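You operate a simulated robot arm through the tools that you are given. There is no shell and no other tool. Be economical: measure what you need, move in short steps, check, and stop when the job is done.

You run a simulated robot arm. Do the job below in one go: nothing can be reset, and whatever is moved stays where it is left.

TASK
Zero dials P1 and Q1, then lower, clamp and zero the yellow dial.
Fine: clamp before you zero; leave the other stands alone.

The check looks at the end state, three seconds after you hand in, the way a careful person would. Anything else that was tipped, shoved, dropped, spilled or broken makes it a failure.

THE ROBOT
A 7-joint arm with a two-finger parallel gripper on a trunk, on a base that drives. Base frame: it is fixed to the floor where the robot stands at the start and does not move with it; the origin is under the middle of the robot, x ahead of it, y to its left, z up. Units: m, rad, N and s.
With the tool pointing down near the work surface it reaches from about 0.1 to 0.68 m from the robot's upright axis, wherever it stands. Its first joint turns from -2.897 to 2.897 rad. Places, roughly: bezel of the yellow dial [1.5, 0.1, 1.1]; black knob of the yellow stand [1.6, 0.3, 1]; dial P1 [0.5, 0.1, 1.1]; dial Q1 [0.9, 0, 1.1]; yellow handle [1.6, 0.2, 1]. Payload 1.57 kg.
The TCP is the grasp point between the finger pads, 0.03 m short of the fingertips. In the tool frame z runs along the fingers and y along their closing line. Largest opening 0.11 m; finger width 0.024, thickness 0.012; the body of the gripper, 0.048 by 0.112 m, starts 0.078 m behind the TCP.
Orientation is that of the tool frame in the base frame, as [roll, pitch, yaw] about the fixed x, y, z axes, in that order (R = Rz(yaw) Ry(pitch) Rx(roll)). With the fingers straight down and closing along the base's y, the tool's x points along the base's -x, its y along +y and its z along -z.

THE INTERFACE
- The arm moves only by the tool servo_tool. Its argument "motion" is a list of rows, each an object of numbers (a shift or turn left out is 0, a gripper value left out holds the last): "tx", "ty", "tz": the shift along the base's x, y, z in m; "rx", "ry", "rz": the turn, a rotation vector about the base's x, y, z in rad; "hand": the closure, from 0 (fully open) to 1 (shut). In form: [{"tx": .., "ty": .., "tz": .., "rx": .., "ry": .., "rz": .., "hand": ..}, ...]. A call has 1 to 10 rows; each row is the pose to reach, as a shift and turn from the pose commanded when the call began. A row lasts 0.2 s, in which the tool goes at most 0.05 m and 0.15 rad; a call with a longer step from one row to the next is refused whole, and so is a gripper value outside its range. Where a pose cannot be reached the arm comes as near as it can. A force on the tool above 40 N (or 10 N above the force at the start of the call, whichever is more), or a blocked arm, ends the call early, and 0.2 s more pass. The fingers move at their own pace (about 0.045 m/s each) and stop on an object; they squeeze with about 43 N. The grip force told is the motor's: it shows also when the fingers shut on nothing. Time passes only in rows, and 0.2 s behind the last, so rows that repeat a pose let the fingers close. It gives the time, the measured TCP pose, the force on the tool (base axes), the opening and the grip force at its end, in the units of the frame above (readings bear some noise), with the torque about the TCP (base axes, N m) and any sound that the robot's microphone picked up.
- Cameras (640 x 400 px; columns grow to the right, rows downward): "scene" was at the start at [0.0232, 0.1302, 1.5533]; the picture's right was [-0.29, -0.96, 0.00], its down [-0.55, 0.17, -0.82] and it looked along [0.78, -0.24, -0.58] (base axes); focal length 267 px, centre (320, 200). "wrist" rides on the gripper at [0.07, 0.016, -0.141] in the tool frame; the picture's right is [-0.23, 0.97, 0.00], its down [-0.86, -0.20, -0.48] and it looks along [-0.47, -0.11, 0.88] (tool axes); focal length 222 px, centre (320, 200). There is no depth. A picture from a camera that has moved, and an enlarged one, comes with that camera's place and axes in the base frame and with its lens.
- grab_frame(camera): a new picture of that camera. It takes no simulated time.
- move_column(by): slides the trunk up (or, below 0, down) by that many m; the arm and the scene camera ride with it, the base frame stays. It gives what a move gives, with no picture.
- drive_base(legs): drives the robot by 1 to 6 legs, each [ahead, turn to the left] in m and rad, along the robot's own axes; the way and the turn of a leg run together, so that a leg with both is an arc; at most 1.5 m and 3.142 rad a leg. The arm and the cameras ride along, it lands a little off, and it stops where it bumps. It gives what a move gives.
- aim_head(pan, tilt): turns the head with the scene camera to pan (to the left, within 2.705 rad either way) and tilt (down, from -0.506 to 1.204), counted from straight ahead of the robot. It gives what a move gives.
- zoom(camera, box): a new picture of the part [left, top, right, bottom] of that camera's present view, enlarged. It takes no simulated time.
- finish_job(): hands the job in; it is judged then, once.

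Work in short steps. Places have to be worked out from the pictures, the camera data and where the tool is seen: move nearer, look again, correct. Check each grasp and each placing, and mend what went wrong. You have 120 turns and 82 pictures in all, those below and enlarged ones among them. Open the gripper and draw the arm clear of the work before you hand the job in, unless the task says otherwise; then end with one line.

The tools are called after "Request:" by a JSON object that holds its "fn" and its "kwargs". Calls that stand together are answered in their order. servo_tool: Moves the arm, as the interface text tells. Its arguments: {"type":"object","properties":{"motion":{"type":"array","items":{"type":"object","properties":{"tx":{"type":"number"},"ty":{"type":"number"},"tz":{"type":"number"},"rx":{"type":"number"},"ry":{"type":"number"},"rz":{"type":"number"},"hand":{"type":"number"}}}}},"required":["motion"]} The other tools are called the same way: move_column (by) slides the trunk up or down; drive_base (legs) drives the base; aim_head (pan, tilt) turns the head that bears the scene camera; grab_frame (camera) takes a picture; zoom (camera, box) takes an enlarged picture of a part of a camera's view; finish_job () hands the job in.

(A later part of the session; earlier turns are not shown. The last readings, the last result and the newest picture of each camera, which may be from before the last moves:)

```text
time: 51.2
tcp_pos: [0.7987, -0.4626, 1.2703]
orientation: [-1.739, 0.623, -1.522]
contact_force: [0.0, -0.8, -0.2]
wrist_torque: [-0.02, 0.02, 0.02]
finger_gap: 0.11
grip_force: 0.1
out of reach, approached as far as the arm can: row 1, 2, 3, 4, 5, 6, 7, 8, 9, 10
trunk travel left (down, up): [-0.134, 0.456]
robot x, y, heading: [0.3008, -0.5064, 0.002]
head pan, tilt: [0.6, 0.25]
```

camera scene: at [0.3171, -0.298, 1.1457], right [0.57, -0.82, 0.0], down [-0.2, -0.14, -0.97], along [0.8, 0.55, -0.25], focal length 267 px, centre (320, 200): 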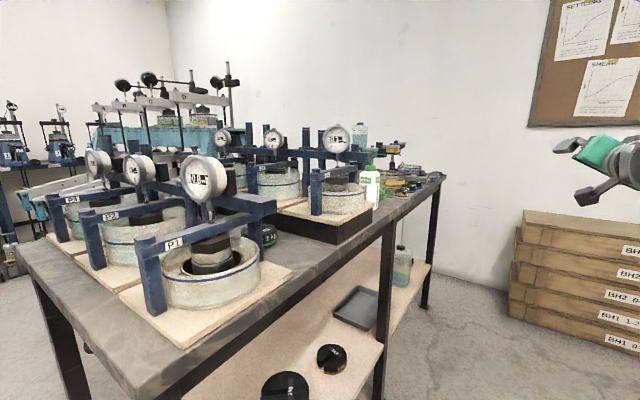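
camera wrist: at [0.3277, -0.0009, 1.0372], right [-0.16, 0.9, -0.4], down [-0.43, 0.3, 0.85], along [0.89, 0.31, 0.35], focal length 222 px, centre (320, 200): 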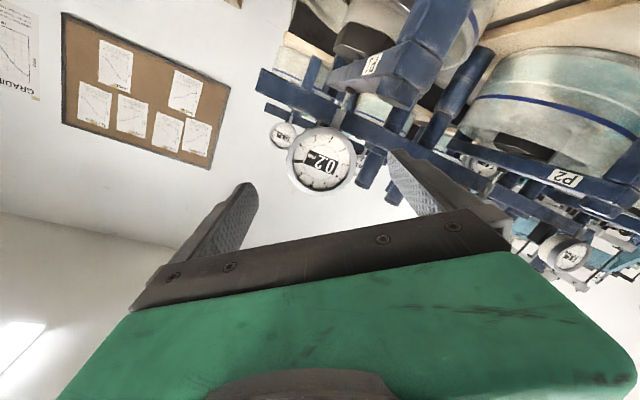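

Now swing left towards Q1 while staying high.

Request:
{"fn": "servo_tool", "kwargs": {"motion": [{"ty": 0.049}, {"ty": 0.098}, {"ty": 0.147}, {"ty": 0.196}, {"ty": 0.245}, {"ty": 0.294}, {"ty": 0.343}, {"ty": 0.392}, {"ty": 0.441}, {"ty": 0.49, "tx": -0.01}]}}

Request:
{"fn": "grab_frame", "kwargs": {"camera": "wrist"}}

Request:
{"fn": "grab_frame", "kwargs": {"camera": "scene"}}

```text
time: 53.4
tcp_pos: [0.782, -0.4121, 1.3054]
orientation: [-1.698, 0.626, -1.504]
contact_force: [0.3, 0.5, -1.1]
wrist_torque: [-0.02, 0.01, -0.01]
finger_gap: 0.1102
grip_force: 0.0
out of reach, approached as far as the arm can: row 1, 2, 3, 4, 5, 6, 7, 8, 9, 10
trunk travel left (down, up): [-0.134, 0.456]
robot x, y, heading: [0.3001, -0.5078, -0.002]
head pan, tilt: [0.6, 0.25]
```

```text
47 pictures are left
camera wrist: at [0.6448, -0.479, 1.2641], right [-0.17, 0.74, -0.65], down [-0.48, 0.51, 0.71], along [0.86, 0.44, 0.27], focal length 222 px, centre (320, 200)
```

wrist: 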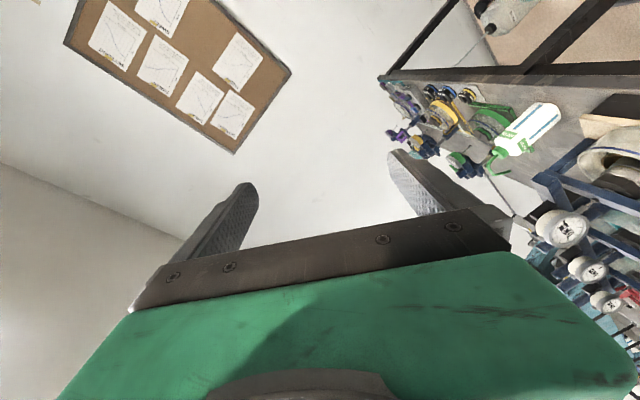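

```text
46 pictures are left
camera scene: at [0.317, -0.2979, 1.2456], right [0.57, -0.82, 0.0], down [-0.2, -0.14, -0.97], along [0.8, 0.55, -0.25], focal length 267 px, centre (320, 200)
```

scene: 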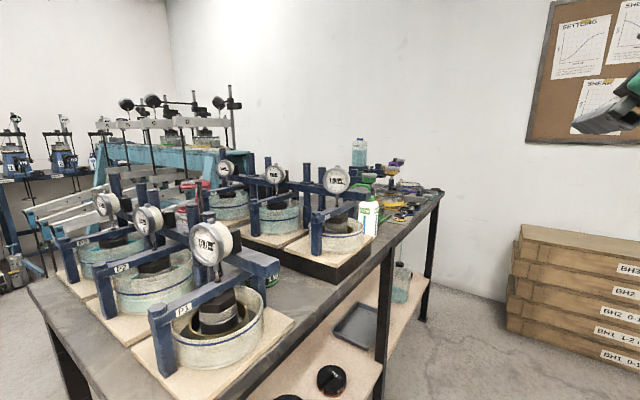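

The arm isn't swinging left with this wrist. I look at the arm itself to understand its posture.

Request:
{"fn": "aim_head", "kwargs": {"pan": -0.15, "tilt": 0.35}}

Request:
{"fn": "grab_frame", "kwargs": {"camera": "scene"}}

```text
time: 54.5
tcp_pos: [0.7828, -0.4129, 1.3039]
orientation: [-1.697, 0.626, -1.504]
contact_force: [0.3, -0.8, 0.5]
wrist_torque: [0.0, 0.0, 0.0]
finger_gap: 0.1101
grip_force: 0.0
trunk travel left (down, up): [-0.134, 0.456]
robot x, y, heading: [0.3004, -0.5086, 0.001]
head pan, tilt: [-0.15, 0.351]
```

```text
45 pictures are left
camera scene: at [0.3321, -0.3645, 1.2362], right [-0.15, -0.99, 0.0], down [-0.34, 0.05, -0.94], along [0.93, -0.14, -0.34], focal length 267 px, centre (320, 200)
```

scene: 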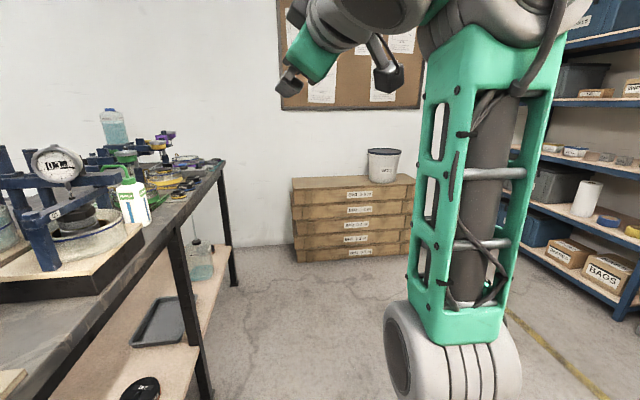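

The forearm stands nearly upright with the elbow low; the limit is tool-vs-forearm angle. I pitch the tool down 0.4 rad to free the wrist, then swing left.

Request:
{"fn": "servo_tool", "kwargs": {"motion": [{"ry": 0.13}, {"ry": 0.26}, {"ry": 0.4}, {"ry": 0.4, "ty": 0.045}, {"ry": 0.4, "ty": 0.09}, {"ry": 0.4, "ty": 0.135}, {"ry": 0.4, "ty": 0.18}, {"ry": 0.4, "ty": 0.225}, {"ry": 0.4, "ty": 0.27}]}}

```text
time: 56.0
tcp_pos: [0.7221, -0.3042, 1.2217]
orientation: [-2.153, 0.586, -1.741]
contact_force: [14.9, 11.5, -0.4]
wrist_torque: [-0.21, 0.31, -0.83]
finger_gap: 0.11
grip_force: 0.2
out of reach, approached as far as the arm can: row 2, 3, 4, 5, 6, 7
trunk travel left (down, up): [-0.134, 0.456]
robot x, y, heading: [0.3002, -0.5064, -0.003]
head pan, tilt: [-0.15, 0.351]
stopped in row 7: the force on the tool passed its limit (the readings are from after the stop); the commanded pose is now the measured one
```

Something touched or jerked; look.

Request:
{"fn": "grab_frame", "kwargs": {"camera": "scene"}}

Request:
{"fn": "grab_frame", "kwargs": {"camera": "wrist"}}

```text
44 pictures are left
camera scene: at [0.3308, -0.3687, 1.2367], right [-0.15, -0.99, 0.0], down [-0.34, 0.05, -0.94], along [0.93, -0.14, -0.34], focal length 267 px, centre (320, 200)
```

scene: 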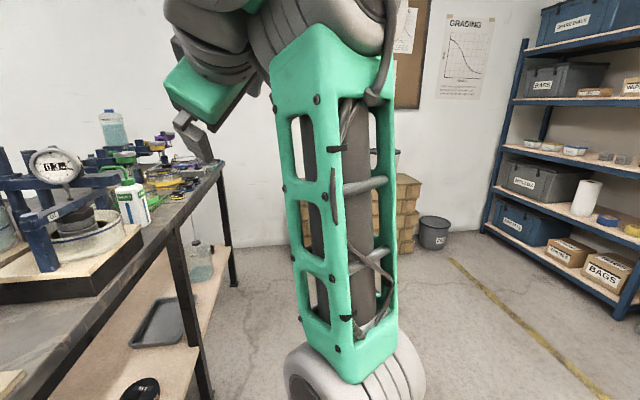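

```text
43 pictures are left
camera wrist: at [0.5829, -0.3747, 1.2354], right [-0.42, 0.72, -0.55], down [-0.21, 0.52, 0.83], along [0.88, 0.46, -0.07], focal length 222 px, centre (320, 200)
```

wrist: 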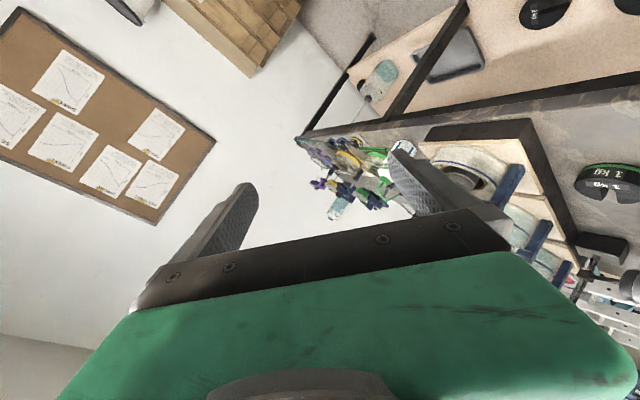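

No contact with anything outside; the arm was cramped. Continue outward and left with larger radius.

Request:
{"fn": "servo_tool", "kwargs": {"motion": [{"tx": 0.03, "ty": 0.03}, {"tx": 0.06, "ty": 0.06}, {"tx": 0.07, "ty": 0.1}, {"tx": 0.07, "ty": 0.14}, {"tx": 0.07, "ty": 0.18}, {"tx": 0.06, "ty": 0.22}, {"tx": 0.05, "ty": 0.26}, {"tx": 0.05, "ty": 0.3}]}}

Request:
{"fn": "grab_frame", "kwargs": {"camera": "scene"}}

```text
time: 56.5
tcp_pos: [0.7384, -0.2773, 1.2013]
orientation: [-2.159, 0.58, -1.736]
contact_force: [15.0, 9.2, -0.4]
wrist_torque: [-0.16, 0.32, -0.12]
finger_gap: 0.1099
grip_force: 0.0
out of reach, approached as far as the arm can: row 1, 2
trunk travel left (down, up): [-0.134, 0.456]
robot x, y, heading: [0.3028, -0.5049, 0.007]
head pan, tilt: [-0.15, 0.351]
stopped in row 2: the force on the tool passed its limit (the readings are from after the stop); the commanded pose is now the measured one
```

```text
42 pictures are left
camera scene: at [0.3308, -0.3657, 1.2364], right [-0.15, -0.99, 0.0], down [-0.34, 0.05, -0.94], along [0.93, -0.14, -0.34], focal length 267 px, centre (320, 200)
```

scene: 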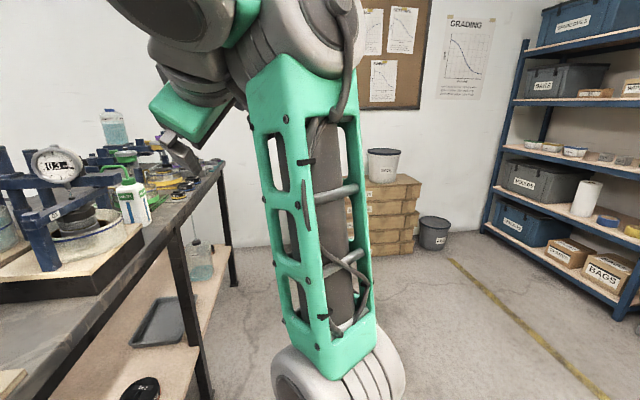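

The hand presses on its own forearm; the fold is too tight. I undo: move out forward and pitch back up.

Request:
{"fn": "servo_tool", "kwargs": {"motion": [{"ty": -0.03, "tx": 0.02}, {"ty": -0.06, "tx": 0.06}, {"ty": -0.09, "tx": 0.1}, {"ty": -0.12, "tx": 0.14, "ry": -0.1}, {"ty": -0.14, "tx": 0.18, "ry": -0.2}, {"ty": -0.15, "tx": 0.22, "ry": -0.3}]}}

```text
time: 58.0
tcp_pos: [0.9735, -0.4378, 1.2249]
orientation: [-1.81, 0.596, -1.54]
contact_force: [0.1, 0.1, -0.2]
wrist_torque: [0.0, 0.04, 0.02]
finger_gap: 0.11
grip_force: 0.1
out of reach, approached as far as the arm can: row 1, 2, 3, 4, 5, 6
trunk travel left (down, up): [-0.134, 0.456]
robot x, y, heading: [0.3006, -0.5117, 0.002]
head pan, tilt: [-0.15, 0.351]
```

Tool's free again. I undo most of the roll (it may be what is at its limit) and see if the pose becomes reachable.

Request:
{"fn": "servo_tool", "kwargs": {"motion": [{"rx": 0.135, "ry": 0.02, "rz": -0.025}, {"rx": 0.27, "ry": 0.04, "rz": -0.05}, {"rx": 0.405, "ry": 0.06, "rz": -0.075}, {"rx": 0.54, "ry": 0.08, "rz": -0.1}, {"rx": 0.675, "ry": 0.1, "rz": -0.125}, {"rx": 0.81, "ry": 0.12, "rz": -0.15}]}}

Request:
{"fn": "servo_tool", "kwargs": {"motion": [{"ty": 0.04, "tx": -0.005}, {"ty": 0.08, "tx": -0.01}, {"ty": 0.12, "tx": -0.02}]}}

```text
time: 59.4
tcp_pos: [0.9741, -0.4393, 1.2286]
orientation: [-2.535, 1.35, -2.353]
contact_force: [0.3, -0.8, 0.0]
wrist_torque: [-0.03, 0.0, 0.02]
finger_gap: 0.1101
grip_force: 0.1
out of reach, approached as far as the arm can: row 3, 4, 5, 6
trunk travel left (down, up): [-0.134, 0.456]
robot x, y, heading: [0.3019, -0.5033, 0.003]
head pan, tilt: [-0.15, 0.351]
```

```text
time: 60.1
tcp_pos: [0.9548, -0.3173, 1.228]
orientation: [-2.513, 1.349, -2.337]
contact_force: [0.6, 0.4, -0.5]
wrist_torque: [-0.01, -0.01, 0.05]
finger_gap: 0.11
grip_force: 0.0
out of reach, approached as far as the arm can: row 1
trunk travel left (down, up): [-0.134, 0.456]
robot x, y, heading: [0.2992, -0.5079, 0.003]
head pan, tilt: [-0.15, 0.351]
```

Swinging works when extended. Continue left while pulling back in x.

Request:
{"fn": "servo_tool", "kwargs": {"motion": [{"ty": 0.04, "tx": -0.015}, {"ty": 0.075, "tx": -0.04}, {"ty": 0.11, "tx": -0.065}, {"ty": 0.145, "tx": -0.09}, {"ty": 0.18, "tx": -0.11}, {"ty": 0.22, "tx": -0.13}, {"ty": 0.26, "tx": -0.145}, {"ty": 0.3, "tx": -0.155}, {"ty": 0.345, "tx": -0.165}]}}

Request:
{"fn": "aim_head", "kwargs": {"pan": 0.6, "tilt": 0.25}}

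Request:
{"fn": "grab_frame", "kwargs": {"camera": "scene"}}

Request:
{"fn": "grab_frame", "kwargs": {"camera": "wrist"}}

```text
time: 62.1
tcp_pos: [0.7741, -0.0548, 1.1314]
orientation: [-2.513, 1.351, -2.338]
contact_force: [0.5, 0.0, -0.8]
wrist_torque: [0.04, -0.01, 0.04]
finger_gap: 0.1099
grip_force: 0.1
out of reach, approached as far as the arm can: row 2, 3, 4, 5, 6, 7, 8, 9
trunk travel left (down, up): [-0.134, 0.456]
robot x, y, heading: [0.3026, -0.5091, 0.003]
head pan, tilt: [-0.15, 0.351]
```

```text
time: 63.2
tcp_pos: [0.7745, -0.0548, 1.1311]
orientation: [-2.514, 1.35, -2.337]
contact_force: [-0.4, 0.7, -0.7]
wrist_torque: [0.01, -0.02, 0.04]
finger_gap: 0.1101
grip_force: 0.0
trunk travel left (down, up): [-0.134, 0.456]
robot x, y, heading: [0.302, -0.5074, -0.001]
head pan, tilt: [0.6, 0.25]
```

```text
41 pictures are left
camera scene: at [0.3167, -0.2979, 1.2456], right [0.57, -0.82, 0.0], down [-0.2, -0.14, -0.97], along [0.8, 0.55, -0.25], focal length 267 px, centre (320, 200)
```

scene: 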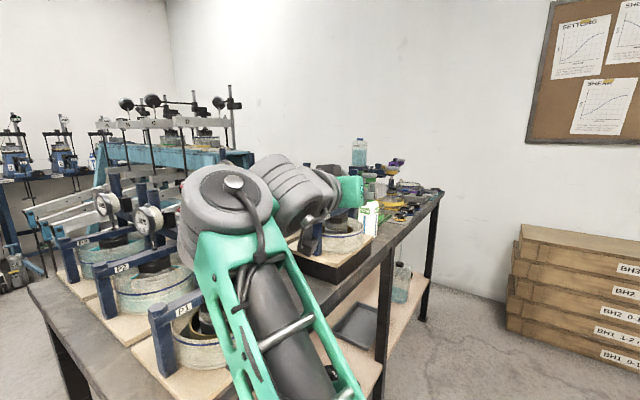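

```text
40 pictures are left
camera wrist: at [0.6245, -0.0732, 1.0856], right [-0.15, 0.98, 0.1], down [-0.3, -0.14, 0.94], along [0.94, 0.11, 0.31], focal length 222 px, centre (320, 200)
```

wrist: 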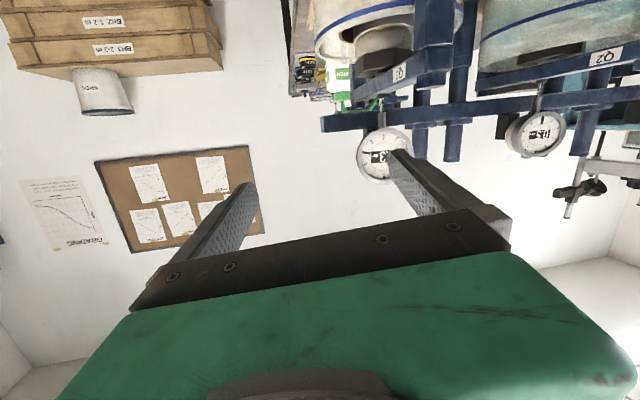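

The wrist sags and nears P1 from this base spot. I back off right, raise the trunk a little, and drive 0.2 m further ahead so the arm comes in from the side instead.

Request:
{"fn": "move_column", "kwargs": {"by": 0.06}}

Request:
{"fn": "servo_tool", "kwargs": {"motion": [{"ty": -0.045}, {"ty": -0.09, "tx": 0.01}, {"ty": -0.135, "tx": 0.02}, {"ty": -0.17, "tx": 0.03}]}}

Request:
{"fn": "drive_base", "kwargs": {"legs": [[0.2, 0]]}}

Request:
{"fn": "servo_tool", "kwargs": {"motion": [{"tx": -0.04}, {"tx": -0.08}, {"tx": -0.12}, {"tx": -0.16}, {"tx": -0.2}]}}

```text
time: 64.2
tcp_pos: [0.7747, -0.0552, 1.1906]
orientation: [-2.512, 1.351, -2.335]
contact_force: [-0.5, -0.3, 0.1]
wrist_torque: [0.04, 0.01, -0.02]
finger_gap: 0.1105
grip_force: 0.0
trunk travel left (down, up): [-0.194, 0.396]
robot x, y, heading: [0.3024, -0.5095, -0.001]
head pan, tilt: [0.6, 0.25]
```

```text
time: 65.2
tcp_pos: [0.804, -0.2235, 1.1912]
orientation: [-2.515, 1.351, -2.337]
contact_force: [-0.3, -0.7, 0.1]
wrist_torque: [0.01, 0.04, -0.06]
finger_gap: 0.1098
grip_force: 0.1
trunk travel left (down, up): [-0.194, 0.396]
robot x, y, heading: [0.2993, -0.5069, -0.003]
head pan, tilt: [0.6, 0.25]
```

```text
time: 66.8
tcp_pos: [1.0043, -0.2247, 1.1918]
orientation: [-2.513, 1.351, -2.336]
contact_force: [-0.3, -0.6, -1.3]
wrist_torque: [0.03, 0.01, 0.01]
finger_gap: 0.1099
grip_force: 0.1
trunk travel left (down, up): [-0.194, 0.396]
robot x, y, heading: [0.5026, -0.5035, 0.002]
head pan, tilt: [0.6, 0.25]
```

```text
time: 68.0
tcp_pos: [0.8793, -0.2258, 1.1931]
orientation: [-2.514, 1.352, -2.337]
contact_force: [1.5, 0.2, 0.3]
wrist_torque: [-0.01, 0.0, 0.04]
finger_gap: 0.1101
grip_force: 0.1
out of reach, approached as far as the arm can: row 4, 5
trunk travel left (down, up): [-0.194, 0.396]
robot x, y, heading: [0.5001, -0.5083, 0.006]
head pan, tilt: [0.6, 0.25]
```

Now left and back toward the pre-grasp in front of Q1.

Request:
{"fn": "servo_tool", "kwargs": {"motion": [{"tx": -0.02, "ty": 0.03}, {"tx": -0.04, "ty": 0.06}, {"tx": -0.06, "ty": 0.09}, {"tx": -0.075, "ty": 0.13}, {"tx": -0.085, "ty": 0.17}, {"tx": -0.09, "ty": 0.21}, {"tx": -0.095, "ty": 0.25}]}}

Request:
{"fn": "grab_frame", "kwargs": {"camera": "wrist"}}

Request:
{"fn": "grab_frame", "kwargs": {"camera": "scene"}}

```text
time: 69.7
tcp_pos: [0.8542, -0.07, 1.077]
orientation: [-2.487, 1.346, -2.308]
contact_force: [-1.0, 0.7, -0.4]
wrist_torque: [-0.01, 0.02, -0.09]
finger_gap: 0.1101
grip_force: 0.1
out of reach, approached as far as the arm can: row 1, 2, 3, 4, 5, 6, 7
trunk travel left (down, up): [-0.194, 0.396]
robot x, y, heading: [0.5028, -0.5075, 0.002]
head pan, tilt: [0.6, 0.25]
```

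```text
39 pictures are left
camera wrist: at [0.7033, -0.0887, 1.0314], right [-0.15, 0.98, 0.09], down [-0.3, -0.13, 0.95], along [0.94, 0.11, 0.31], focal length 222 px, centre (320, 200)
```

wrist: 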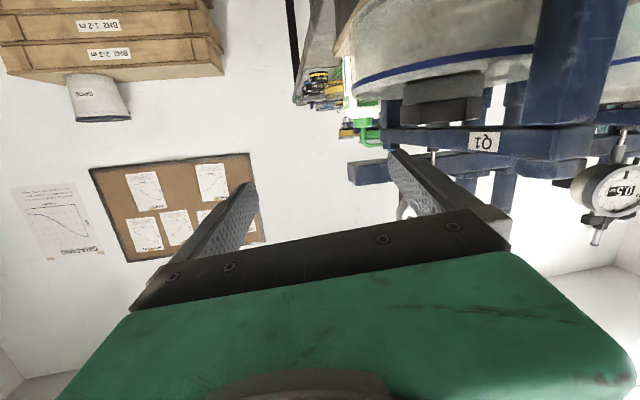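

```text
38 pictures are left
camera scene: at [0.5169, -0.289, 1.3046], right [0.57, -0.82, 0.01], down [-0.2, -0.15, -0.97], along [0.8, 0.55, -0.25], focal length 267 px, centre (320, 200)
```

scene: 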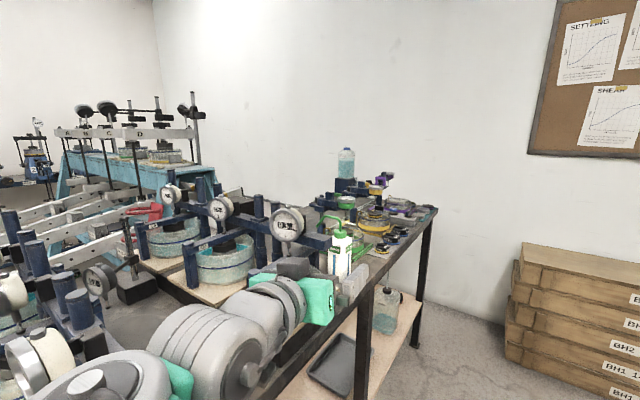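

Tool sagged too low beside Q1, so I withdraw to the right. Better idea: grip Q1's bezel from above (fingers straddling at 3 and 9 o'clock) with the robot facing the table, and turn it by tilting the tool in the arm's own plane.

Request:
{"fn": "servo_tool", "kwargs": {"motion": [{"ty": -0.04}, {"ty": -0.08, "tz": 0.02}, {"ty": -0.12, "tz": 0.05}, {"ty": -0.16, "tz": 0.08}, {"ty": -0.2, "tz": 0.1, "tx": 0.03}, {"ty": -0.24, "tz": 0.12, "tx": 0.06}, {"ty": -0.28, "tz": 0.13, "tx": 0.09}]}}

Request:
{"fn": "zoom", "kwargs": {"camera": "scene", "box": [0, 160, 320, 360]}}

```text
refused: row 5 steps farther than a row can; nothing moved
```

```text
2.00 times, centred on (160, 260) of scene
camera zoom: at [0.5169, -0.289, 1.3046], right [0.57, -0.82, 0.01], down [-0.2, -0.15, -0.97], along [0.8, 0.55, -0.25], focal length 535 px, centre (640, 80)
```

zoom: 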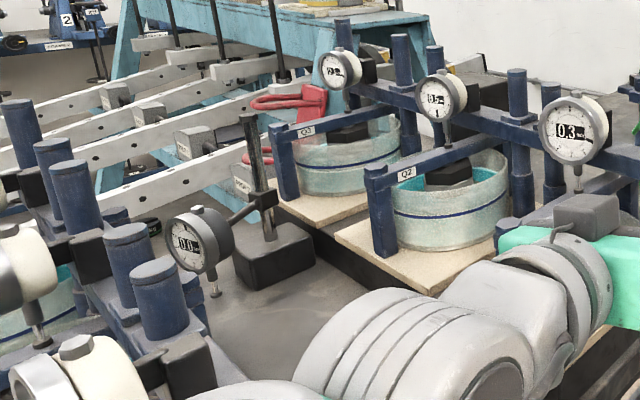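

Same retreat in smaller steps.

Request:
{"fn": "servo_tool", "kwargs": {"motion": [{"ty": -0.035}, {"ty": -0.07, "tz": 0.01}, {"ty": -0.105, "tz": 0.03}, {"ty": -0.135, "tz": 0.05}, {"ty": -0.165, "tz": 0.07, "tx": 0.02}, {"ty": -0.195, "tz": 0.09, "tx": 0.04}, {"ty": -0.225, "tz": 0.1, "tx": 0.07}, {"ty": -0.25, "tz": 0.1, "tx": 0.1}, {"ty": -0.27, "tz": 0.1, "tx": 0.13}]}}

Request:
{"fn": "move_column", "kwargs": {"by": 0.2}}

```text
time: 71.7
tcp_pos: [0.9833, -0.3481, 1.18]
orientation: [-2.512, 1.352, -2.337]
contact_force: [-0.2, -0.1, 0.0]
wrist_torque: [0.01, 0.04, 0.0]
finger_gap: 0.11
grip_force: 0.0
out of reach, approached as far as the arm can: row 3, 4
trunk travel left (down, up): [-0.194, 0.396]
robot x, y, heading: [0.4994, -0.5081, 0.002]
head pan, tilt: [0.6, 0.25]
```

```text
time: 73.8
tcp_pos: [0.9837, -0.3472, 1.3797]
orientation: [-2.513, 1.35, -2.337]
contact_force: [-1.0, 0.2, -0.2]
wrist_torque: [0.01, 0.0, -0.02]
finger_gap: 0.1099
grip_force: 0.0
trunk travel left (down, up): [-0.394, 0.196]
robot x, y, heading: [0.499, -0.5071, 0.001]
head pan, tilt: [0.6, 0.25]
```

Drive to face Q1 from the aisle (heading +y), arm above everything.

Request:
{"fn": "drive_base", "kwargs": {"legs": [[0, -0.35], [0.39, 0], [0, 1.92]]}}

Request:
{"fn": "servo_tool", "kwargs": {"motion": [{"rx": -0.14}, {"rx": -0.28}, {"rx": -0.42}, {"rx": -0.56}, {"rx": -0.7}, {"rx": -0.84}, {"rx": -0.98}, {"rx": -1.12}, {"rx": -1.26}, {"rx": -1.37}]}}

```text
time: 81.9
tcp_pos: [0.7161, -0.1534, 1.3799]
orientation: [-2.514, 1.349, -0.786]
contact_force: [-0.2, -1.2, -0.6]
wrist_torque: [0.0, 0.01, 0.0]
finger_gap: 0.1096
grip_force: 0.0
trunk travel left (down, up): [-0.394, 0.196]
robot x, y, heading: [0.8637, -0.6373, 1.551]
head pan, tilt: [0.6, 0.25]
```

```text
time: 83.7
tcp_pos: [0.7083, -0.16, 1.3558]
orientation: [3.014, 0.416, -1.397]
contact_force: [-22.0, 22.8, -15.1]
wrist_torque: [-0.65, -1.98, -1.88]
finger_gap: 0.1102
grip_force: 0.1
out of reach, approached as far as the arm can: row 4, 5, 6, 7, 8
trunk travel left (down, up): [-0.394, 0.196]
robot x, y, heading: [0.8656, -0.6421, 1.551]
head pan, tilt: [0.6, 0.25]
stopped in row 8: the force on the tool passed its limit (the readings are from after the stop); the commanded pose is now the measured one
```

Contact forces; check pictures.

Request:
{"fn": "aim_head", "kwargs": {"pan": 0.1, "tilt": 0.5}}

Request:
{"fn": "grab_frame", "kwargs": {"camera": "scene"}}

```text
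time: 84.6
tcp_pos: [0.708, -0.1588, 1.3549]
orientation: [3.015, 0.412, -1.393]
contact_force: [-30.5, 40.8, -32.6]
wrist_torque: [-0.59, -2.35, -2.34]
finger_gap: 0.1099
grip_force: 0.1
trunk travel left (down, up): [-0.394, 0.196]
robot x, y, heading: [0.8637, -0.6378, 1.551]
head pan, tilt: [0.099, 0.499]
```

```text
36 pictures are left
camera scene: at [0.7003, -0.604, 1.4825], right [1.0, 0.08, 0.0], down [0.04, -0.48, -0.88], along [-0.07, 0.88, -0.48], focal length 267 px, centre (320, 200)
```

scene: 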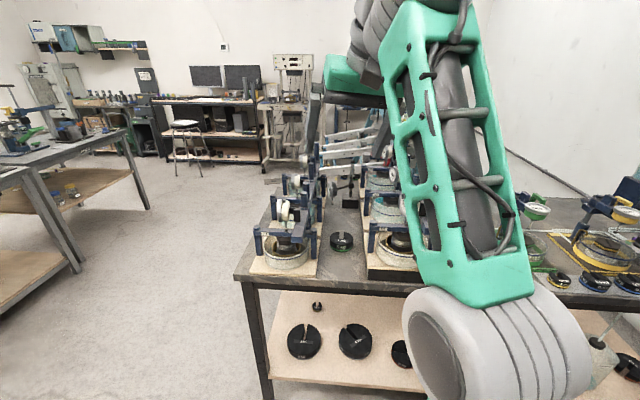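

It's self-contact of hand and forearm again. Move the tool outward (+y) to unfold.

Request:
{"fn": "servo_tool", "kwargs": {"motion": [{"rx": 0.1, "ty": 0.02}, {"rx": 0.2, "ty": 0.05}, {"rx": 0.2, "ty": 0.09}, {"rx": 0.2, "ty": 0.13}, {"rx": 0.2, "ty": 0.16}]}}

```text
time: 85.8
tcp_pos: [0.7345, -0.0251, 1.3223]
orientation: [3.057, 0.603, -1.376]
contact_force: [0.3, 1.5, 0.0]
wrist_torque: [-0.04, 0.05, 0.03]
finger_gap: 0.1099
grip_force: 0.0
out of reach, approached as far as the arm can: row 4, 5
trunk travel left (down, up): [-0.394, 0.196]
robot x, y, heading: [0.8664, -0.6396, 1.555]
head pan, tilt: [0.099, 0.499]
```

Free again. Roll the tool by about +1.68 rad about its axis so the closing line lies in the dial's plane.

Request:
{"fn": "servo_tool", "kwargs": {"motion": [{"rx": -0.027, "ry": 0.075, "rz": -0.115}, {"rx": -0.054, "ry": 0.151, "rz": -0.23}, {"rx": -0.081, "ry": 0.226, "rz": -0.344}, {"rx": -0.108, "ry": 0.301, "rz": -0.459}, {"rx": -0.134, "ry": 0.377, "rz": -0.574}, {"rx": -0.161, "ry": 0.452, "rz": -0.689}, {"rx": -0.188, "ry": 0.527, "rz": -0.804}, {"rx": -0.215, "ry": 0.603, "rz": -0.918}, {"rx": -0.242, "ry": 0.678, "rz": -1.033}, {"rx": -0.269, "ry": 0.753, "rz": -1.148}]}}

Request:
{"fn": "servo_tool", "kwargs": {"motion": [{"rx": -0.027, "ry": 0.075, "rz": -0.115}, {"rx": -0.054, "ry": 0.151, "rz": -0.23}]}}

```text
time: 88.0
tcp_pos: [0.7322, -0.0267, 1.3227]
orientation: [2.532, 0.03, -2.759]
contact_force: [0.6, 0.2, -0.5]
wrist_torque: [-0.01, 0.05, -0.02]
finger_gap: 0.1101
grip_force: 0.0
trunk travel left (down, up): [-0.394, 0.196]
robot x, y, heading: [0.8614, -0.6357, 1.555]
head pan, tilt: [0.099, 0.499]
```

```text
time: 88.6
tcp_pos: [0.7339, -0.0253, 1.3234]
orientation: [2.545, -0.129, -2.991]
contact_force: [0.0, 1.0, 0.4]
wrist_torque: [0.02, 0.0, 0.04]
finger_gap: 0.1103
grip_force: 0.1
trunk travel left (down, up): [-0.394, 0.196]
robot x, y, heading: [0.867, -0.639, 1.551]
head pan, tilt: [0.099, 0.499]
```

Orientation now has the closing line in the dial plane. Move above Q1, bringing the tilt down to ~0.1 rad.

Request:
{"fn": "servo_tool", "kwargs": {"motion": [{"tx": 0.03, "ty": 0.012, "tz": -0.01, "rx": -0.095, "ry": -0.039, "rz": 0.006}, {"tx": 0.06, "ty": 0.024, "tz": -0.02, "rx": -0.19, "ry": -0.078, "rz": 0.013}, {"tx": 0.09, "ty": 0.036, "tz": -0.03, "rx": -0.286, "ry": -0.116, "rz": 0.019}, {"tx": 0.12, "ty": 0.048, "tz": -0.04, "rx": -0.381, "ry": -0.155, "rz": 0.026}, {"tx": 0.146, "ty": 0.056, "tz": -0.05, "rx": -0.476, "ry": -0.194, "rz": 0.032}]}}

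Request:
{"fn": "grab_frame", "kwargs": {"camera": "wrist"}}

```text
time: 89.8
tcp_pos: [0.8739, -0.0446, 1.2112]
orientation: [3.017, -0.011, -2.992]
contact_force: [0.7, 0.1, -0.7]
wrist_torque: [-0.03, -0.04, 0.02]
finger_gap: 0.11
grip_force: 0.1
out of reach, approached as far as the arm can: row 1, 2, 3, 4, 5
trunk travel left (down, up): [-0.394, 0.196]
robot x, y, heading: [0.8653, -0.6416, 1.56]
head pan, tilt: [0.099, 0.499]
```

```text
35 pictures are left
camera wrist: at [0.807, -0.0564, 1.353], right [0.08, 0.99, 0.12], down [0.89, -0.13, 0.44], along [0.45, 0.07, -0.89], focal length 222 px, centre (320, 200)
```

wrist: 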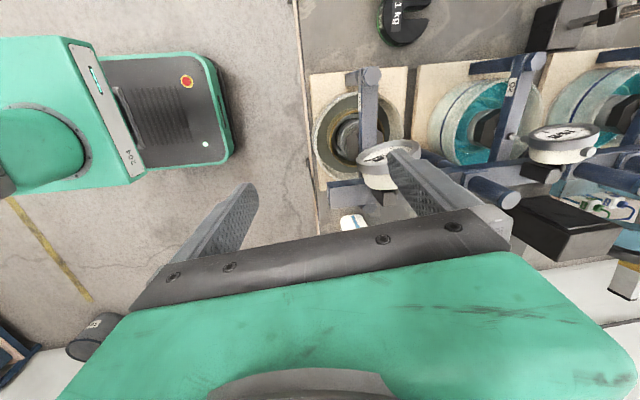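

Reach limits at this distance; raise the trunk 0.06 and drive 0.09 closer so the tool hovers over Q1.

Request:
{"fn": "move_column", "kwargs": {"by": 0.06}}

Request:
{"fn": "drive_base", "kwargs": {"legs": [[0.09, 0]]}}

Request:
{"fn": "grab_frame", "kwargs": {"camera": "wrist"}}

```text
time: 90.8
tcp_pos: [0.8728, -0.0446, 1.2699]
orientation: [3.017, -0.014, -2.991]
contact_force: [0.2, 0.6, 0.2]
wrist_torque: [0.0, 0.0, 0.01]
finger_gap: 0.11
grip_force: 0.1
trunk travel left (down, up): [-0.454, 0.136]
robot x, y, heading: [0.8624, -0.6353, 1.555]
head pan, tilt: [0.099, 0.499]
```

```text
time: 91.9
tcp_pos: [0.874, 0.0452, 1.2699]
orientation: [3.018, -0.014, -2.991]
contact_force: [-1.1, -0.3, 0.2]
wrist_torque: [-0.01, 0.03, 0.0]
finger_gap: 0.1103
grip_force: 0.1
trunk travel left (down, up): [-0.454, 0.136]
robot x, y, heading: [0.8675, -0.548, 1.555]
head pan, tilt: [0.099, 0.499]
```

```text
34 pictures are left
camera wrist: at [0.8083, 0.0347, 1.4123], right [0.08, 0.99, 0.12], down [0.89, -0.13, 0.44], along [0.45, 0.07, -0.89], focal length 222 px, centre (320, 200)
```

wrist: 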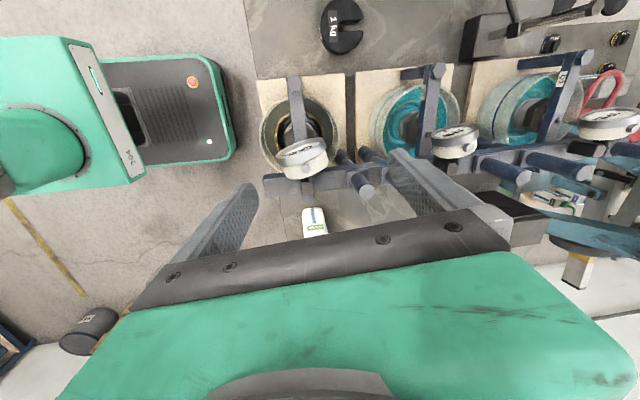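

Zoom for an accurate top view of the bezel.

Request:
{"fn": "zoom", "kwargs": {"camera": "wrist", "box": [256, 120, 352, 180]}}

```text
6.67 times, centred on (304, 150) of wrist
camera zoom: at [0.8083, 0.0347, 1.4123], right [0.08, 0.99, 0.12], down [0.89, -0.13, 0.44], along [0.45, 0.07, -0.89], focal length 1481 px, centre (427, 533)
```

zoom: 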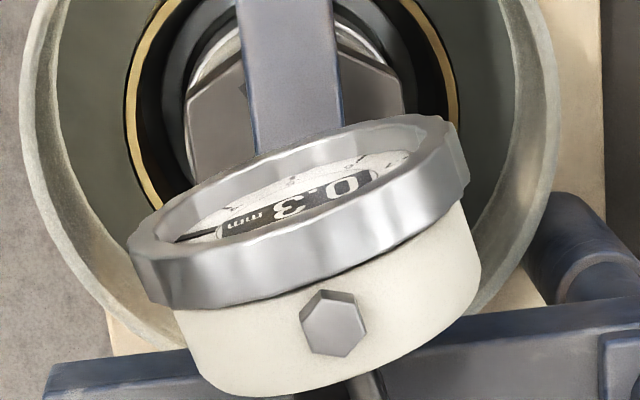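

Clear view: bezel mid-plane centre ≈(0.880, 0.040), thickness ≈14 mm, axis yaw ≈0.21. Align yaw, tilt to about −0.08, centre over it.

Request:
{"fn": "servo_tool", "kwargs": {"motion": [{"tx": 0.0005, "ty": -0.003, "rx": -0.1, "ry": -0.03, "rz": 0.03}, {"tx": 0.001, "ty": -0.007, "rx": -0.196, "ry": -0.055, "rz": 0.06}, {"tx": 0.001, "ty": -0.007, "rx": -0.196, "ry": -0.055, "rz": 0.06}]}}

```text
time: 92.7
tcp_pos: [0.8757, 0.0193, 1.2216]
orientation: [-3.062, 0.004, -2.932]
contact_force: [0.7, 0.5, -0.4]
wrist_torque: [-0.04, 0.0, 0.0]
finger_gap: 0.11
grip_force: 0.0
out of reach, approached as far as the arm can: row 1, 2, 3
trunk travel left (down, up): [-0.454, 0.136]
robot x, y, heading: [0.8689, -0.5471, 1.55]
head pan, tilt: [0.099, 0.499]
```

Orientation is right; use base and trunk to place: 0.02 ahead first, then check.

Request:
{"fn": "drive_base", "kwargs": {"legs": [[0.0205, 0]]}}

Request:
{"fn": "zoom", "kwargs": {"camera": "wrist", "box": [200, 100, 440, 250]}}

```text
time: 93.5
tcp_pos: [0.8758, 0.0411, 1.2207]
orientation: [-3.064, 0.005, -2.93]
contact_force: [0.8, -0.2, 0.4]
wrist_torque: [-0.04, -0.01, -0.01]
finger_gap: 0.1102
grip_force: 0.1
trunk travel left (down, up): [-0.454, 0.136]
robot x, y, heading: [0.8696, -0.5298, 1.554]
head pan, tilt: [0.099, 0.499]
```

```text
2.67 times, centred on (320, 175) of wrist
camera zoom: at [0.8017, 0.053, 1.36], right [0.02, 1.0, -0.08], down [0.87, 0.02, 0.5], along [0.5, -0.07, -0.86], focal length 592 px, centre (320, 267)
```

zoom: 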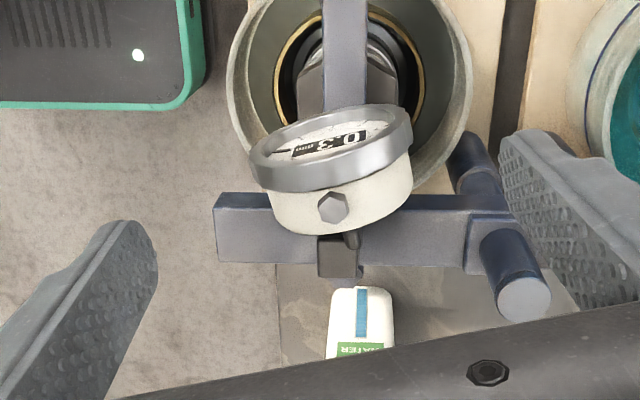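

Aligned well enough, posts/beam are ≥2 cm behind the fingers. Lower the trunk 0.08 in two steps.

Request:
{"fn": "move_column", "kwargs": {"by": -0.05}}

Request:
{"fn": "zoom", "kwargs": {"camera": "wrist", "box": [200, 100, 440, 250]}}

```text
time: 94.4
tcp_pos: [0.8758, 0.0412, 1.1714]
orientation: [-3.063, 0.006, -2.931]
contact_force: [0.9, -1.0, -0.4]
wrist_torque: [-0.01, 0.02, -0.02]
finger_gap: 0.1101
grip_force: 0.1
trunk travel left (down, up): [-0.404, 0.186]
robot x, y, heading: [0.864, -0.5276, 1.552]
head pan, tilt: [0.099, 0.499]
```

```text
2.67 times, centred on (320, 175) of wrist
camera zoom: at [0.8017, 0.0523, 1.3104], right [0.02, 1.0, -0.07], down [0.87, 0.02, 0.5], along [0.5, -0.07, -0.86], focal length 592 px, centre (320, 267)
```

zoom: 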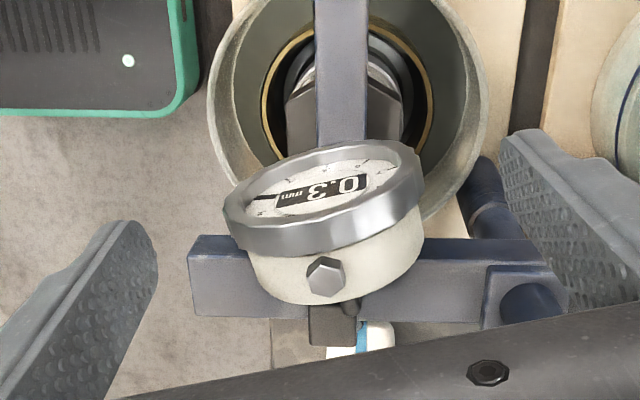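

Straddling symmetrical; descend the last 0.03 and close.

Request:
{"fn": "move_column", "kwargs": {"by": -0.03}}

Request:
{"fn": "servo_tool", "kwargs": {"motion": [{"hand": 0.3}, {"hand": 0.5}, {"hand": 0.5}, {"hand": 0.5}]}}

Request:
{"fn": "zoom", "kwargs": {"camera": "wrist", "box": [200, 100, 440, 250]}}

```text
time: 95.2
tcp_pos: [0.8764, 0.0402, 1.1418]
orientation: [-3.063, 0.006, -2.931]
contact_force: [0.6, 0.8, 0.0]
wrist_torque: [-0.03, 0.02, -0.02]
finger_gap: 0.1099
grip_force: 0.1
trunk travel left (down, up): [-0.374, 0.216]
robot x, y, heading: [0.8671, -0.5283, 1.558]
head pan, tilt: [0.099, 0.499]
```

```text
time: 96.2
tcp_pos: [0.876, 0.0383, 1.1425]
orientation: [-3.064, 0.007, -2.933]
contact_force: [1.0, -13.9, -2.1]
wrist_torque: [-0.22, 0.21, 0.05]
finger_gap: 0.0661
grip_force: 23.2
trunk travel left (down, up): [-0.374, 0.216]
robot x, y, heading: [0.865, -0.5317, 1.556]
head pan, tilt: [0.099, 0.499]
```

```text
2.67 times, centred on (320, 175) of wrist
camera zoom: at [0.8021, 0.0507, 1.2809], right [0.02, 1.0, -0.08], down [0.87, 0.02, 0.5], along [0.5, -0.08, -0.86], focal length 592 px, centre (320, 267)
```

zoom: 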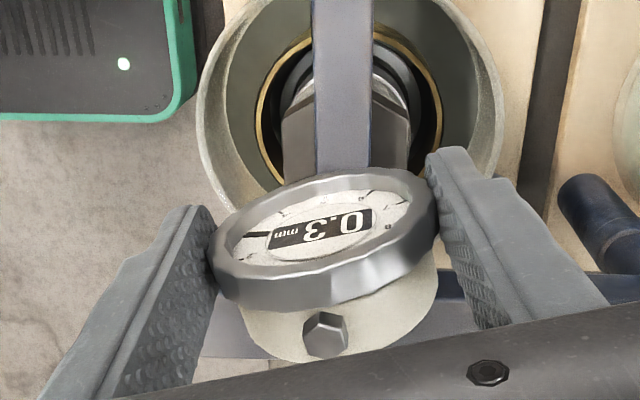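

Held at 0.066. Rotate clockwise by tilting about the dial axis, with the TCP circling the dial centre.

Request:
{"fn": "servo_tool", "kwargs": {"motion": [{"rx": 0.137, "ry": 0.029, "tx": 0.0004, "ty": -0.0017, "tz": -0.0001}, {"rx": 0.274, "ry": 0.058, "tx": 0.0007, "ty": -0.0034, "tz": -0.0005}, {"rx": 0.411, "ry": 0.087, "tx": 0.001, "ty": -0.005, "tz": -0.0011}, {"rx": 0.548, "ry": 0.116, "tx": 0.0014, "ty": -0.0065, "tz": -0.002}]}}

Request:
{"fn": "zoom", "kwargs": {"camera": "wrist", "box": [200, 100, 440, 250]}}

```text
time: 96.8
tcp_pos: [0.8763, 0.035, 1.1418]
orientation: [2.96, 0.004, -2.893]
contact_force: [7.4, -15.9, 2.6]
wrist_torque: [-0.31, 0.38, 0.31]
finger_gap: 0.0655
grip_force: 44.9
trunk travel left (down, up): [-0.374, 0.216]
robot x, y, heading: [0.8647, -0.5292, 1.55]
head pan, tilt: [0.099, 0.499]
stopped in row 3: the force on the tool passed its limit (the readings are from after the stop); the commanded pose is now the measured one
```

```text
2.67 times, centred on (320, 175) of wrist
camera zoom: at [0.8109, 0.008, 1.2824], right [-0.02, 0.98, 0.18], down [0.9, -0.06, 0.44], along [0.44, 0.17, -0.88], focal length 592 px, centre (320, 267)
```

zoom: 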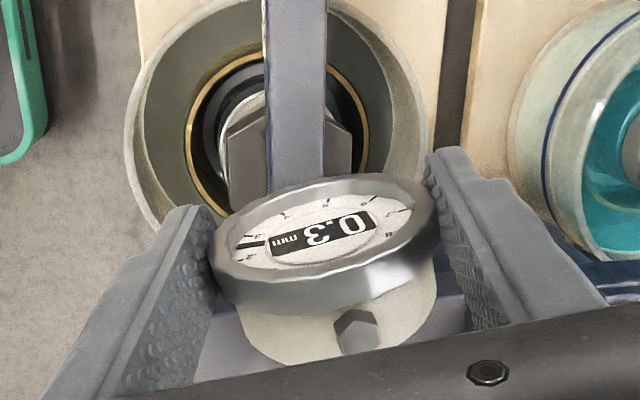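

Bezel turned 0.26 rad; the call stopped on a force spike. I relieve the sideways push by shifting −y 3 mm and continue with slower steps.

Request:
{"fn": "servo_tool", "kwargs": {"motion": [{"ty": -0.003}, {"rx": 0.078, "ry": 0.017, "tx": 0.0002, "ty": -0.004, "tz": -0.0002}, {"rx": 0.156, "ry": 0.033, "tx": 0.0004, "ty": -0.005, "tz": -0.0006}, {"rx": 0.235, "ry": 0.05, "tx": 0.0006, "ty": -0.0058, "tz": -0.001}, {"rx": 0.313, "ry": 0.066, "tx": 0.0008, "ty": -0.0066, "tz": -0.0014}, {"rx": 0.391, "ry": 0.083, "tx": 0.001, "ty": -0.0073, "tz": -0.0019}, {"rx": 0.469, "ry": 0.099, "tx": 0.0012, "ty": -0.008, "tz": -0.0025}, {"rx": 0.548, "ry": 0.116, "tx": 0.0014, "ty": -0.0086, "tz": -0.0031}]}}

Request:
{"fn": "zoom", "kwargs": {"camera": "wrist", "box": [200, 100, 440, 250]}}

```text
time: 98.2
tcp_pos: [0.8759, 0.0316, 1.1407]
orientation: [2.635, 0.02, -2.896]
contact_force: [4.3, 7.5, -5.9]
wrist_torque: [-0.04, 0.39, 0.31]
finger_gap: 0.0654
grip_force: 45.2
out of reach, approached as far as the arm can: row 6
trunk travel left (down, up): [-0.374, 0.216]
robot x, y, heading: [0.8644, -0.529, 1.555]
head pan, tilt: [0.099, 0.499]
stopped in row 6: the force on the tool passed its limit (the readings are from after the stop); the commanded pose is now the measured one
```

```text
2.67 times, centred on (320, 175) of wrist
camera zoom: at [0.8201, -0.0394, 1.2693], right [0.0, 0.88, 0.48], down [0.92, -0.19, 0.34], along [0.39, 0.44, -0.81], focal length 592 px, centre (320, 267)
```

zoom: 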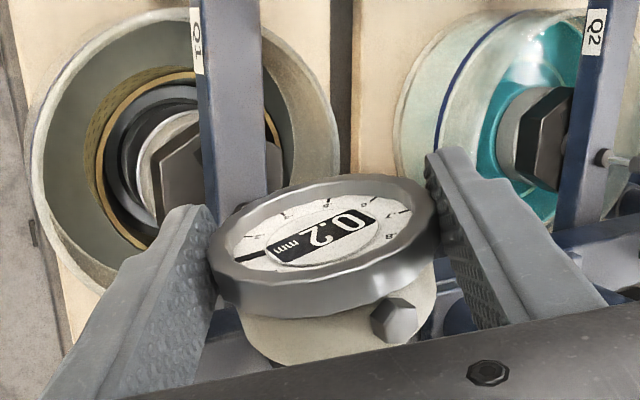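

Reads 0.2 now; arm limit near tilt 0.5. Re-grip: open, tilt back, close, and continue.

Request:
{"fn": "servo_tool", "kwargs": {"motion": [{"hand": 0.1}, {"hand": 0}, {"hand": 0}, {"rx": -0.137, "ry": -0.029, "ty": 0.001, "tz": 0.0005}, {"rx": -0.274, "ry": -0.058, "ty": 0.0025, "tz": 0.001}, {"rx": -0.411, "ry": -0.087, "ty": 0.004, "tz": 0.0015}, {"rx": -0.548, "ry": -0.116, "ty": 0.005, "tz": 0.0018}, {"rx": -0.575, "ry": -0.122, "ty": 0.005, "tz": 0.0018}, {"rx": -0.575, "ry": -0.122, "ty": 0.005, "tz": 0.0018}]}}

Request:
{"fn": "zoom", "kwargs": {"camera": "wrist", "box": [200, 100, 440, 250]}}

```text
time: 100.2
tcp_pos: [0.8746, 0.0335, 1.1433]
orientation: [-3.064, -0.004, -2.889]
contact_force: [0.4, -0.4, 0.2]
wrist_torque: [0.01, 0.0, 0.02]
finger_gap: 0.11
grip_force: 0.0
trunk travel left (down, up): [-0.374, 0.216]
robot x, y, heading: [0.8639, -0.5293, 1.551]
head pan, tilt: [0.099, 0.499]
```

```text
2.67 times, centred on (320, 175) of wrist
camera zoom: at [0.8023, 0.0436, 1.2827], right [-0.02, 1.0, -0.08], down [0.87, 0.06, 0.49], along [0.49, -0.06, -0.87], focal length 592 px, centre (320, 267)
```

zoom: 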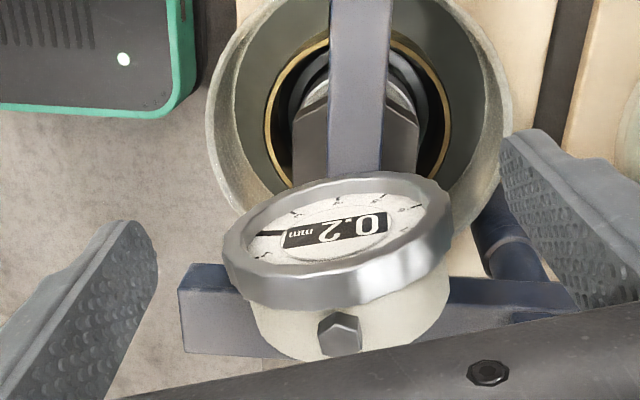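

Dial stays at 0.2. Shift +3.5 mm y to centre, close, and turn again.

Request:
{"fn": "servo_tool", "kwargs": {"motion": [{"ty": 0.0035, "hand": 0.3}, {"ty": 0.0035, "hand": 0.5}, {"ty": 0.0035, "hand": 0.5}, {"ty": 0.0035, "hand": 0.5}, {"rx": 0.096, "ry": 0.024, "tx": 0.0002, "ty": 0.0022, "tz": -0.0001}, {"rx": 0.19, "ry": 0.049, "tx": 0.0004, "ty": 0.001, "tz": -0.0003}, {"rx": 0.287, "ry": 0.073, "tx": 0.0006, "ty": -0.0002, "tz": -0.0006}, {"rx": 0.383, "ry": 0.098, "tx": 0.0008, "ty": -0.0014, "tz": -0.001}, {"rx": 0.479, "ry": 0.122, "tx": 0.001, "ty": -0.0025, "tz": -0.0016}, {"rx": 0.56, "ry": 0.143, "tx": 0.0012, "ty": -0.0034, "tz": -0.0021}]}}

Request:
{"fn": "zoom", "kwargs": {"camera": "wrist", "box": [200, 100, 440, 250]}}

```text
time: 102.3
tcp_pos: [0.8773, 0.0305, 1.1409]
orientation: [2.641, 0.0, -2.889]
contact_force: [3.9, -8.1, -9.7]
wrist_torque: [-0.02, -0.76, -0.65]
finger_gap: 0.0645
grip_force: 44.9
trunk travel left (down, up): [-0.374, 0.216]
robot x, y, heading: [0.8639, -0.5276, 1.555]
head pan, tilt: [0.099, 0.499]
```

```text
2.67 times, centred on (320, 175) of wrist
camera zoom: at [0.8241, -0.0385, 1.2722], right [0.01, 0.88, 0.47], down [0.93, -0.18, 0.32], along [0.37, 0.43, -0.82], focal length 592 px, centre (320, 267)
```

zoom: 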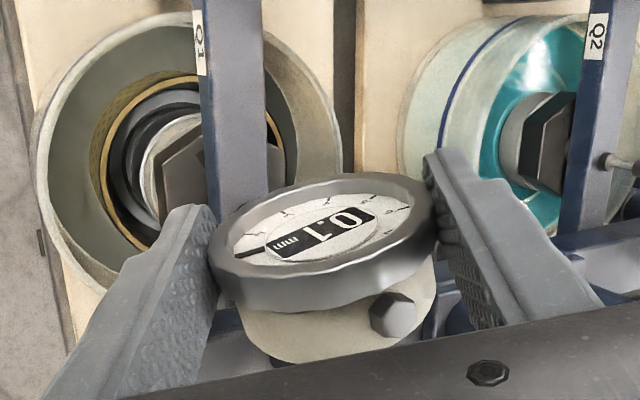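

0.1 now; about 0.72 rad left. Re-grip again.

Request:
{"fn": "servo_tool", "kwargs": {"motion": [{"hand": 0.1}, {"hand": 0}, {"hand": 0}, {"rx": -0.137, "ry": -0.035, "ty": 0.001, "tz": 0.0005}, {"rx": -0.274, "ry": -0.07, "ty": 0.0025, "tz": 0.001}, {"rx": -0.411, "ry": -0.105, "ty": 0.004, "tz": 0.0015}, {"rx": -0.548, "ry": -0.13, "ty": 0.0055, "tz": 0.0018}, {"rx": -0.57, "ry": -0.135, "ty": 0.0065, "tx": -0.001, "tz": 0.0018}, {"rx": -0.57, "ry": -0.135, "ty": 0.0065, "tx": -0.001, "tz": 0.0018}]}}

Request:
{"fn": "servo_tool", "kwargs": {"motion": [{"hand": 0.3}, {"hand": 0.5}, {"hand": 0.5}, {"hand": 0.5}, {"rx": 0.096, "ry": 0.024, "tx": 0.0002, "ty": -0.0013, "tz": -0.0001}, {"rx": 0.19, "ry": 0.049, "tx": 0.0004, "ty": -0.0025, "tz": -0.0003}, {"rx": 0.287, "ry": 0.073, "tx": 0.0006, "ty": -0.0037, "tz": -0.0006}, {"rx": 0.383, "ry": 0.098, "tx": 0.0008, "ty": -0.0049, "tz": -0.001}, {"rx": 0.479, "ry": 0.122, "tx": 0.001, "ty": -0.006, "tz": -0.0016}, {"rx": 0.56, "ry": 0.143, "tx": 0.0012, "ty": -0.0069, "tz": -0.0021}]}}

Request:
{"fn": "zoom", "kwargs": {"camera": "wrist", "box": [240, 130, 400, 230]}}

```text
time: 104.3
tcp_pos: [0.8757, 0.0368, 1.1419]
orientation: [-3.054, -0.014, -2.896]
contact_force: [-1.0, 0.5, -0.7]
wrist_torque: [0.01, -0.04, -0.01]
finger_gap: 0.1101
grip_force: 0.1
out of reach, approached as far as the arm can: row 8
trunk travel left (down, up): [-0.374, 0.216]
robot x, y, heading: [0.8643, -0.5315, 1.561]
head pan, tilt: [0.099, 0.499]
```

```text
time: 106.5
tcp_pos: [0.8765, 0.0313, 1.1403]
orientation: [2.652, -0.01, -2.887]
contact_force: [2.1, -1.5, -11.5]
wrist_torque: [-0.03, -0.07, -0.31]
finger_gap: 0.0635
grip_force: 44.3
trunk travel left (down, up): [-0.374, 0.216]
robot x, y, heading: [0.8695, -0.5271, 1.552]
head pan, tilt: [0.099, 0.499]
```

```text
4.00 times, centred on (320, 180) of wrist
camera zoom: at [0.8252, -0.0365, 1.2724], right [0.01, 0.89, 0.46], down [0.93, -0.17, 0.32], along [0.36, 0.42, -0.83], focal length 888 px, centre (320, 280)
```

zoom: 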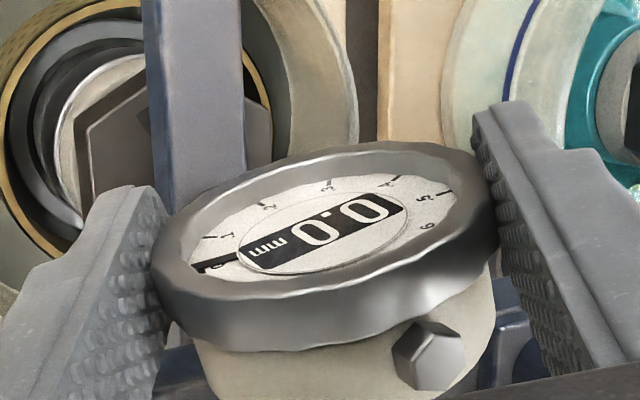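

Display 0.0; to judge the exact needle position I release, lift, and look from in front.

Request:
{"fn": "servo_tool", "kwargs": {"motion": [{"hand": 0.1}, {"hand": 0}, {"hand": 0}, {"rx": -0.137, "ry": -0.035, "ty": 0.001, "tz": 0.0005}, {"rx": -0.274, "ry": -0.07, "ty": 0.0025, "tz": 0.001}, {"rx": -0.411, "ry": -0.105, "ty": 0.004, "tz": 0.0015}, {"rx": -0.548, "ry": -0.13, "ty": 0.0055, "tz": 0.0018}]}}

Request:
{"fn": "move_column", "kwargs": {"by": 0.1}}

Request:
{"fn": "servo_tool", "kwargs": {"motion": [{"tx": -0.035, "rx": 0.05}, {"tx": -0.07, "rx": 0.1}, {"tx": -0.1, "rx": 0.15}, {"tx": -0.13, "rx": 0.15}]}}

Request:
{"fn": "grab_frame", "kwargs": {"camera": "wrist"}}

```text
time: 108.2
tcp_pos: [0.8783, 0.0362, 1.1419]
orientation: [-3.069, -0.023, -2.896]
contact_force: [-0.6, -0.2, -0.2]
wrist_torque: [0.04, -0.01, 0.02]
finger_gap: 0.1103
grip_force: 0.0
trunk travel left (down, up): [-0.374, 0.216]
robot x, y, heading: [0.8649, -0.5266, 1.556]
head pan, tilt: [0.099, 0.499]
```

```text
time: 109.5
tcp_pos: [0.8769, 0.0363, 1.242]
orientation: [-3.068, -0.023, -2.896]
contact_force: [0.2, -1.3, 0.9]
wrist_torque: [0.02, 0.0, -0.01]
finger_gap: 0.1099
grip_force: 0.1
trunk travel left (down, up): [-0.474, 0.116]
robot x, y, heading: [0.867, -0.5287, 1.554]
head pan, tilt: [0.099, 0.499]
```

```text
time: 110.5
tcp_pos: [0.7473, 0.0362, 1.243]
orientation: [3.067, 0.013, -2.894]
contact_force: [0.0, -0.1, -0.1]
wrist_torque: [0.03, 0.02, 0.0]
finger_gap: 0.1102
grip_force: 0.0
trunk travel left (down, up): [-0.474, 0.116]
robot x, y, heading: [0.8669, -0.5265, 1.557]
head pan, tilt: [0.099, 0.499]
```

```text
24 pictures are left
camera wrist: at [0.6761, 0.025, 1.3829], right [-0.02, 1.0, 0.08], down [0.88, -0.02, 0.47], along [0.47, 0.07, -0.88], focal length 222 px, centre (320, 200)
```

wrist: 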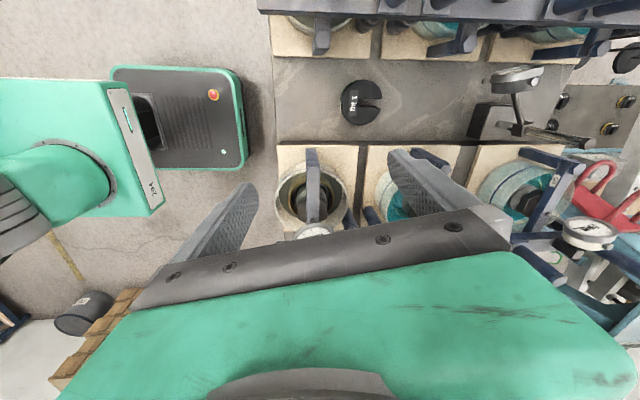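

The hand hides the dial; tilt the tool toward it to see its face.

Request:
{"fn": "servo_tool", "kwargs": {"motion": [{"ry": -0.14}, {"ry": -0.28}, {"ry": -0.42}, {"ry": -0.5, "tx": 0.01}]}}

Request:
{"fn": "zoom", "kwargs": {"camera": "wrist", "box": [264, 140, 376, 210]}}

```text
time: 111.5
tcp_pos: [0.7519, 0.0177, 1.2153]
orientation: [-3.127, 0.352, -2.878]
contact_force: [0.3, 0.5, 0.1]
wrist_torque: [-0.02, 0.01, -0.01]
finger_gap: 0.1102
grip_force: 0.0
out of reach, approached as far as the arm can: row 2, 3, 4
trunk travel left (down, up): [-0.474, 0.116]
robot x, y, heading: [0.8701, -0.5309, 1.553]
head pan, tilt: [0.099, 0.499]
```

```text
5.71 times, centred on (320, 175) of wrist
camera zoom: at [0.638, 0.0058, 1.3233], right [-0.04, 1.0, 0.07], down [0.66, -0.02, 0.75], along [0.75, 0.08, -0.66], focal length 1269 px, centre (320, 343)
```

zoom: 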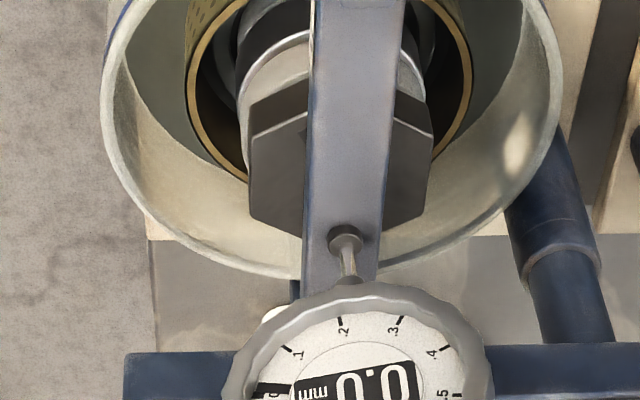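

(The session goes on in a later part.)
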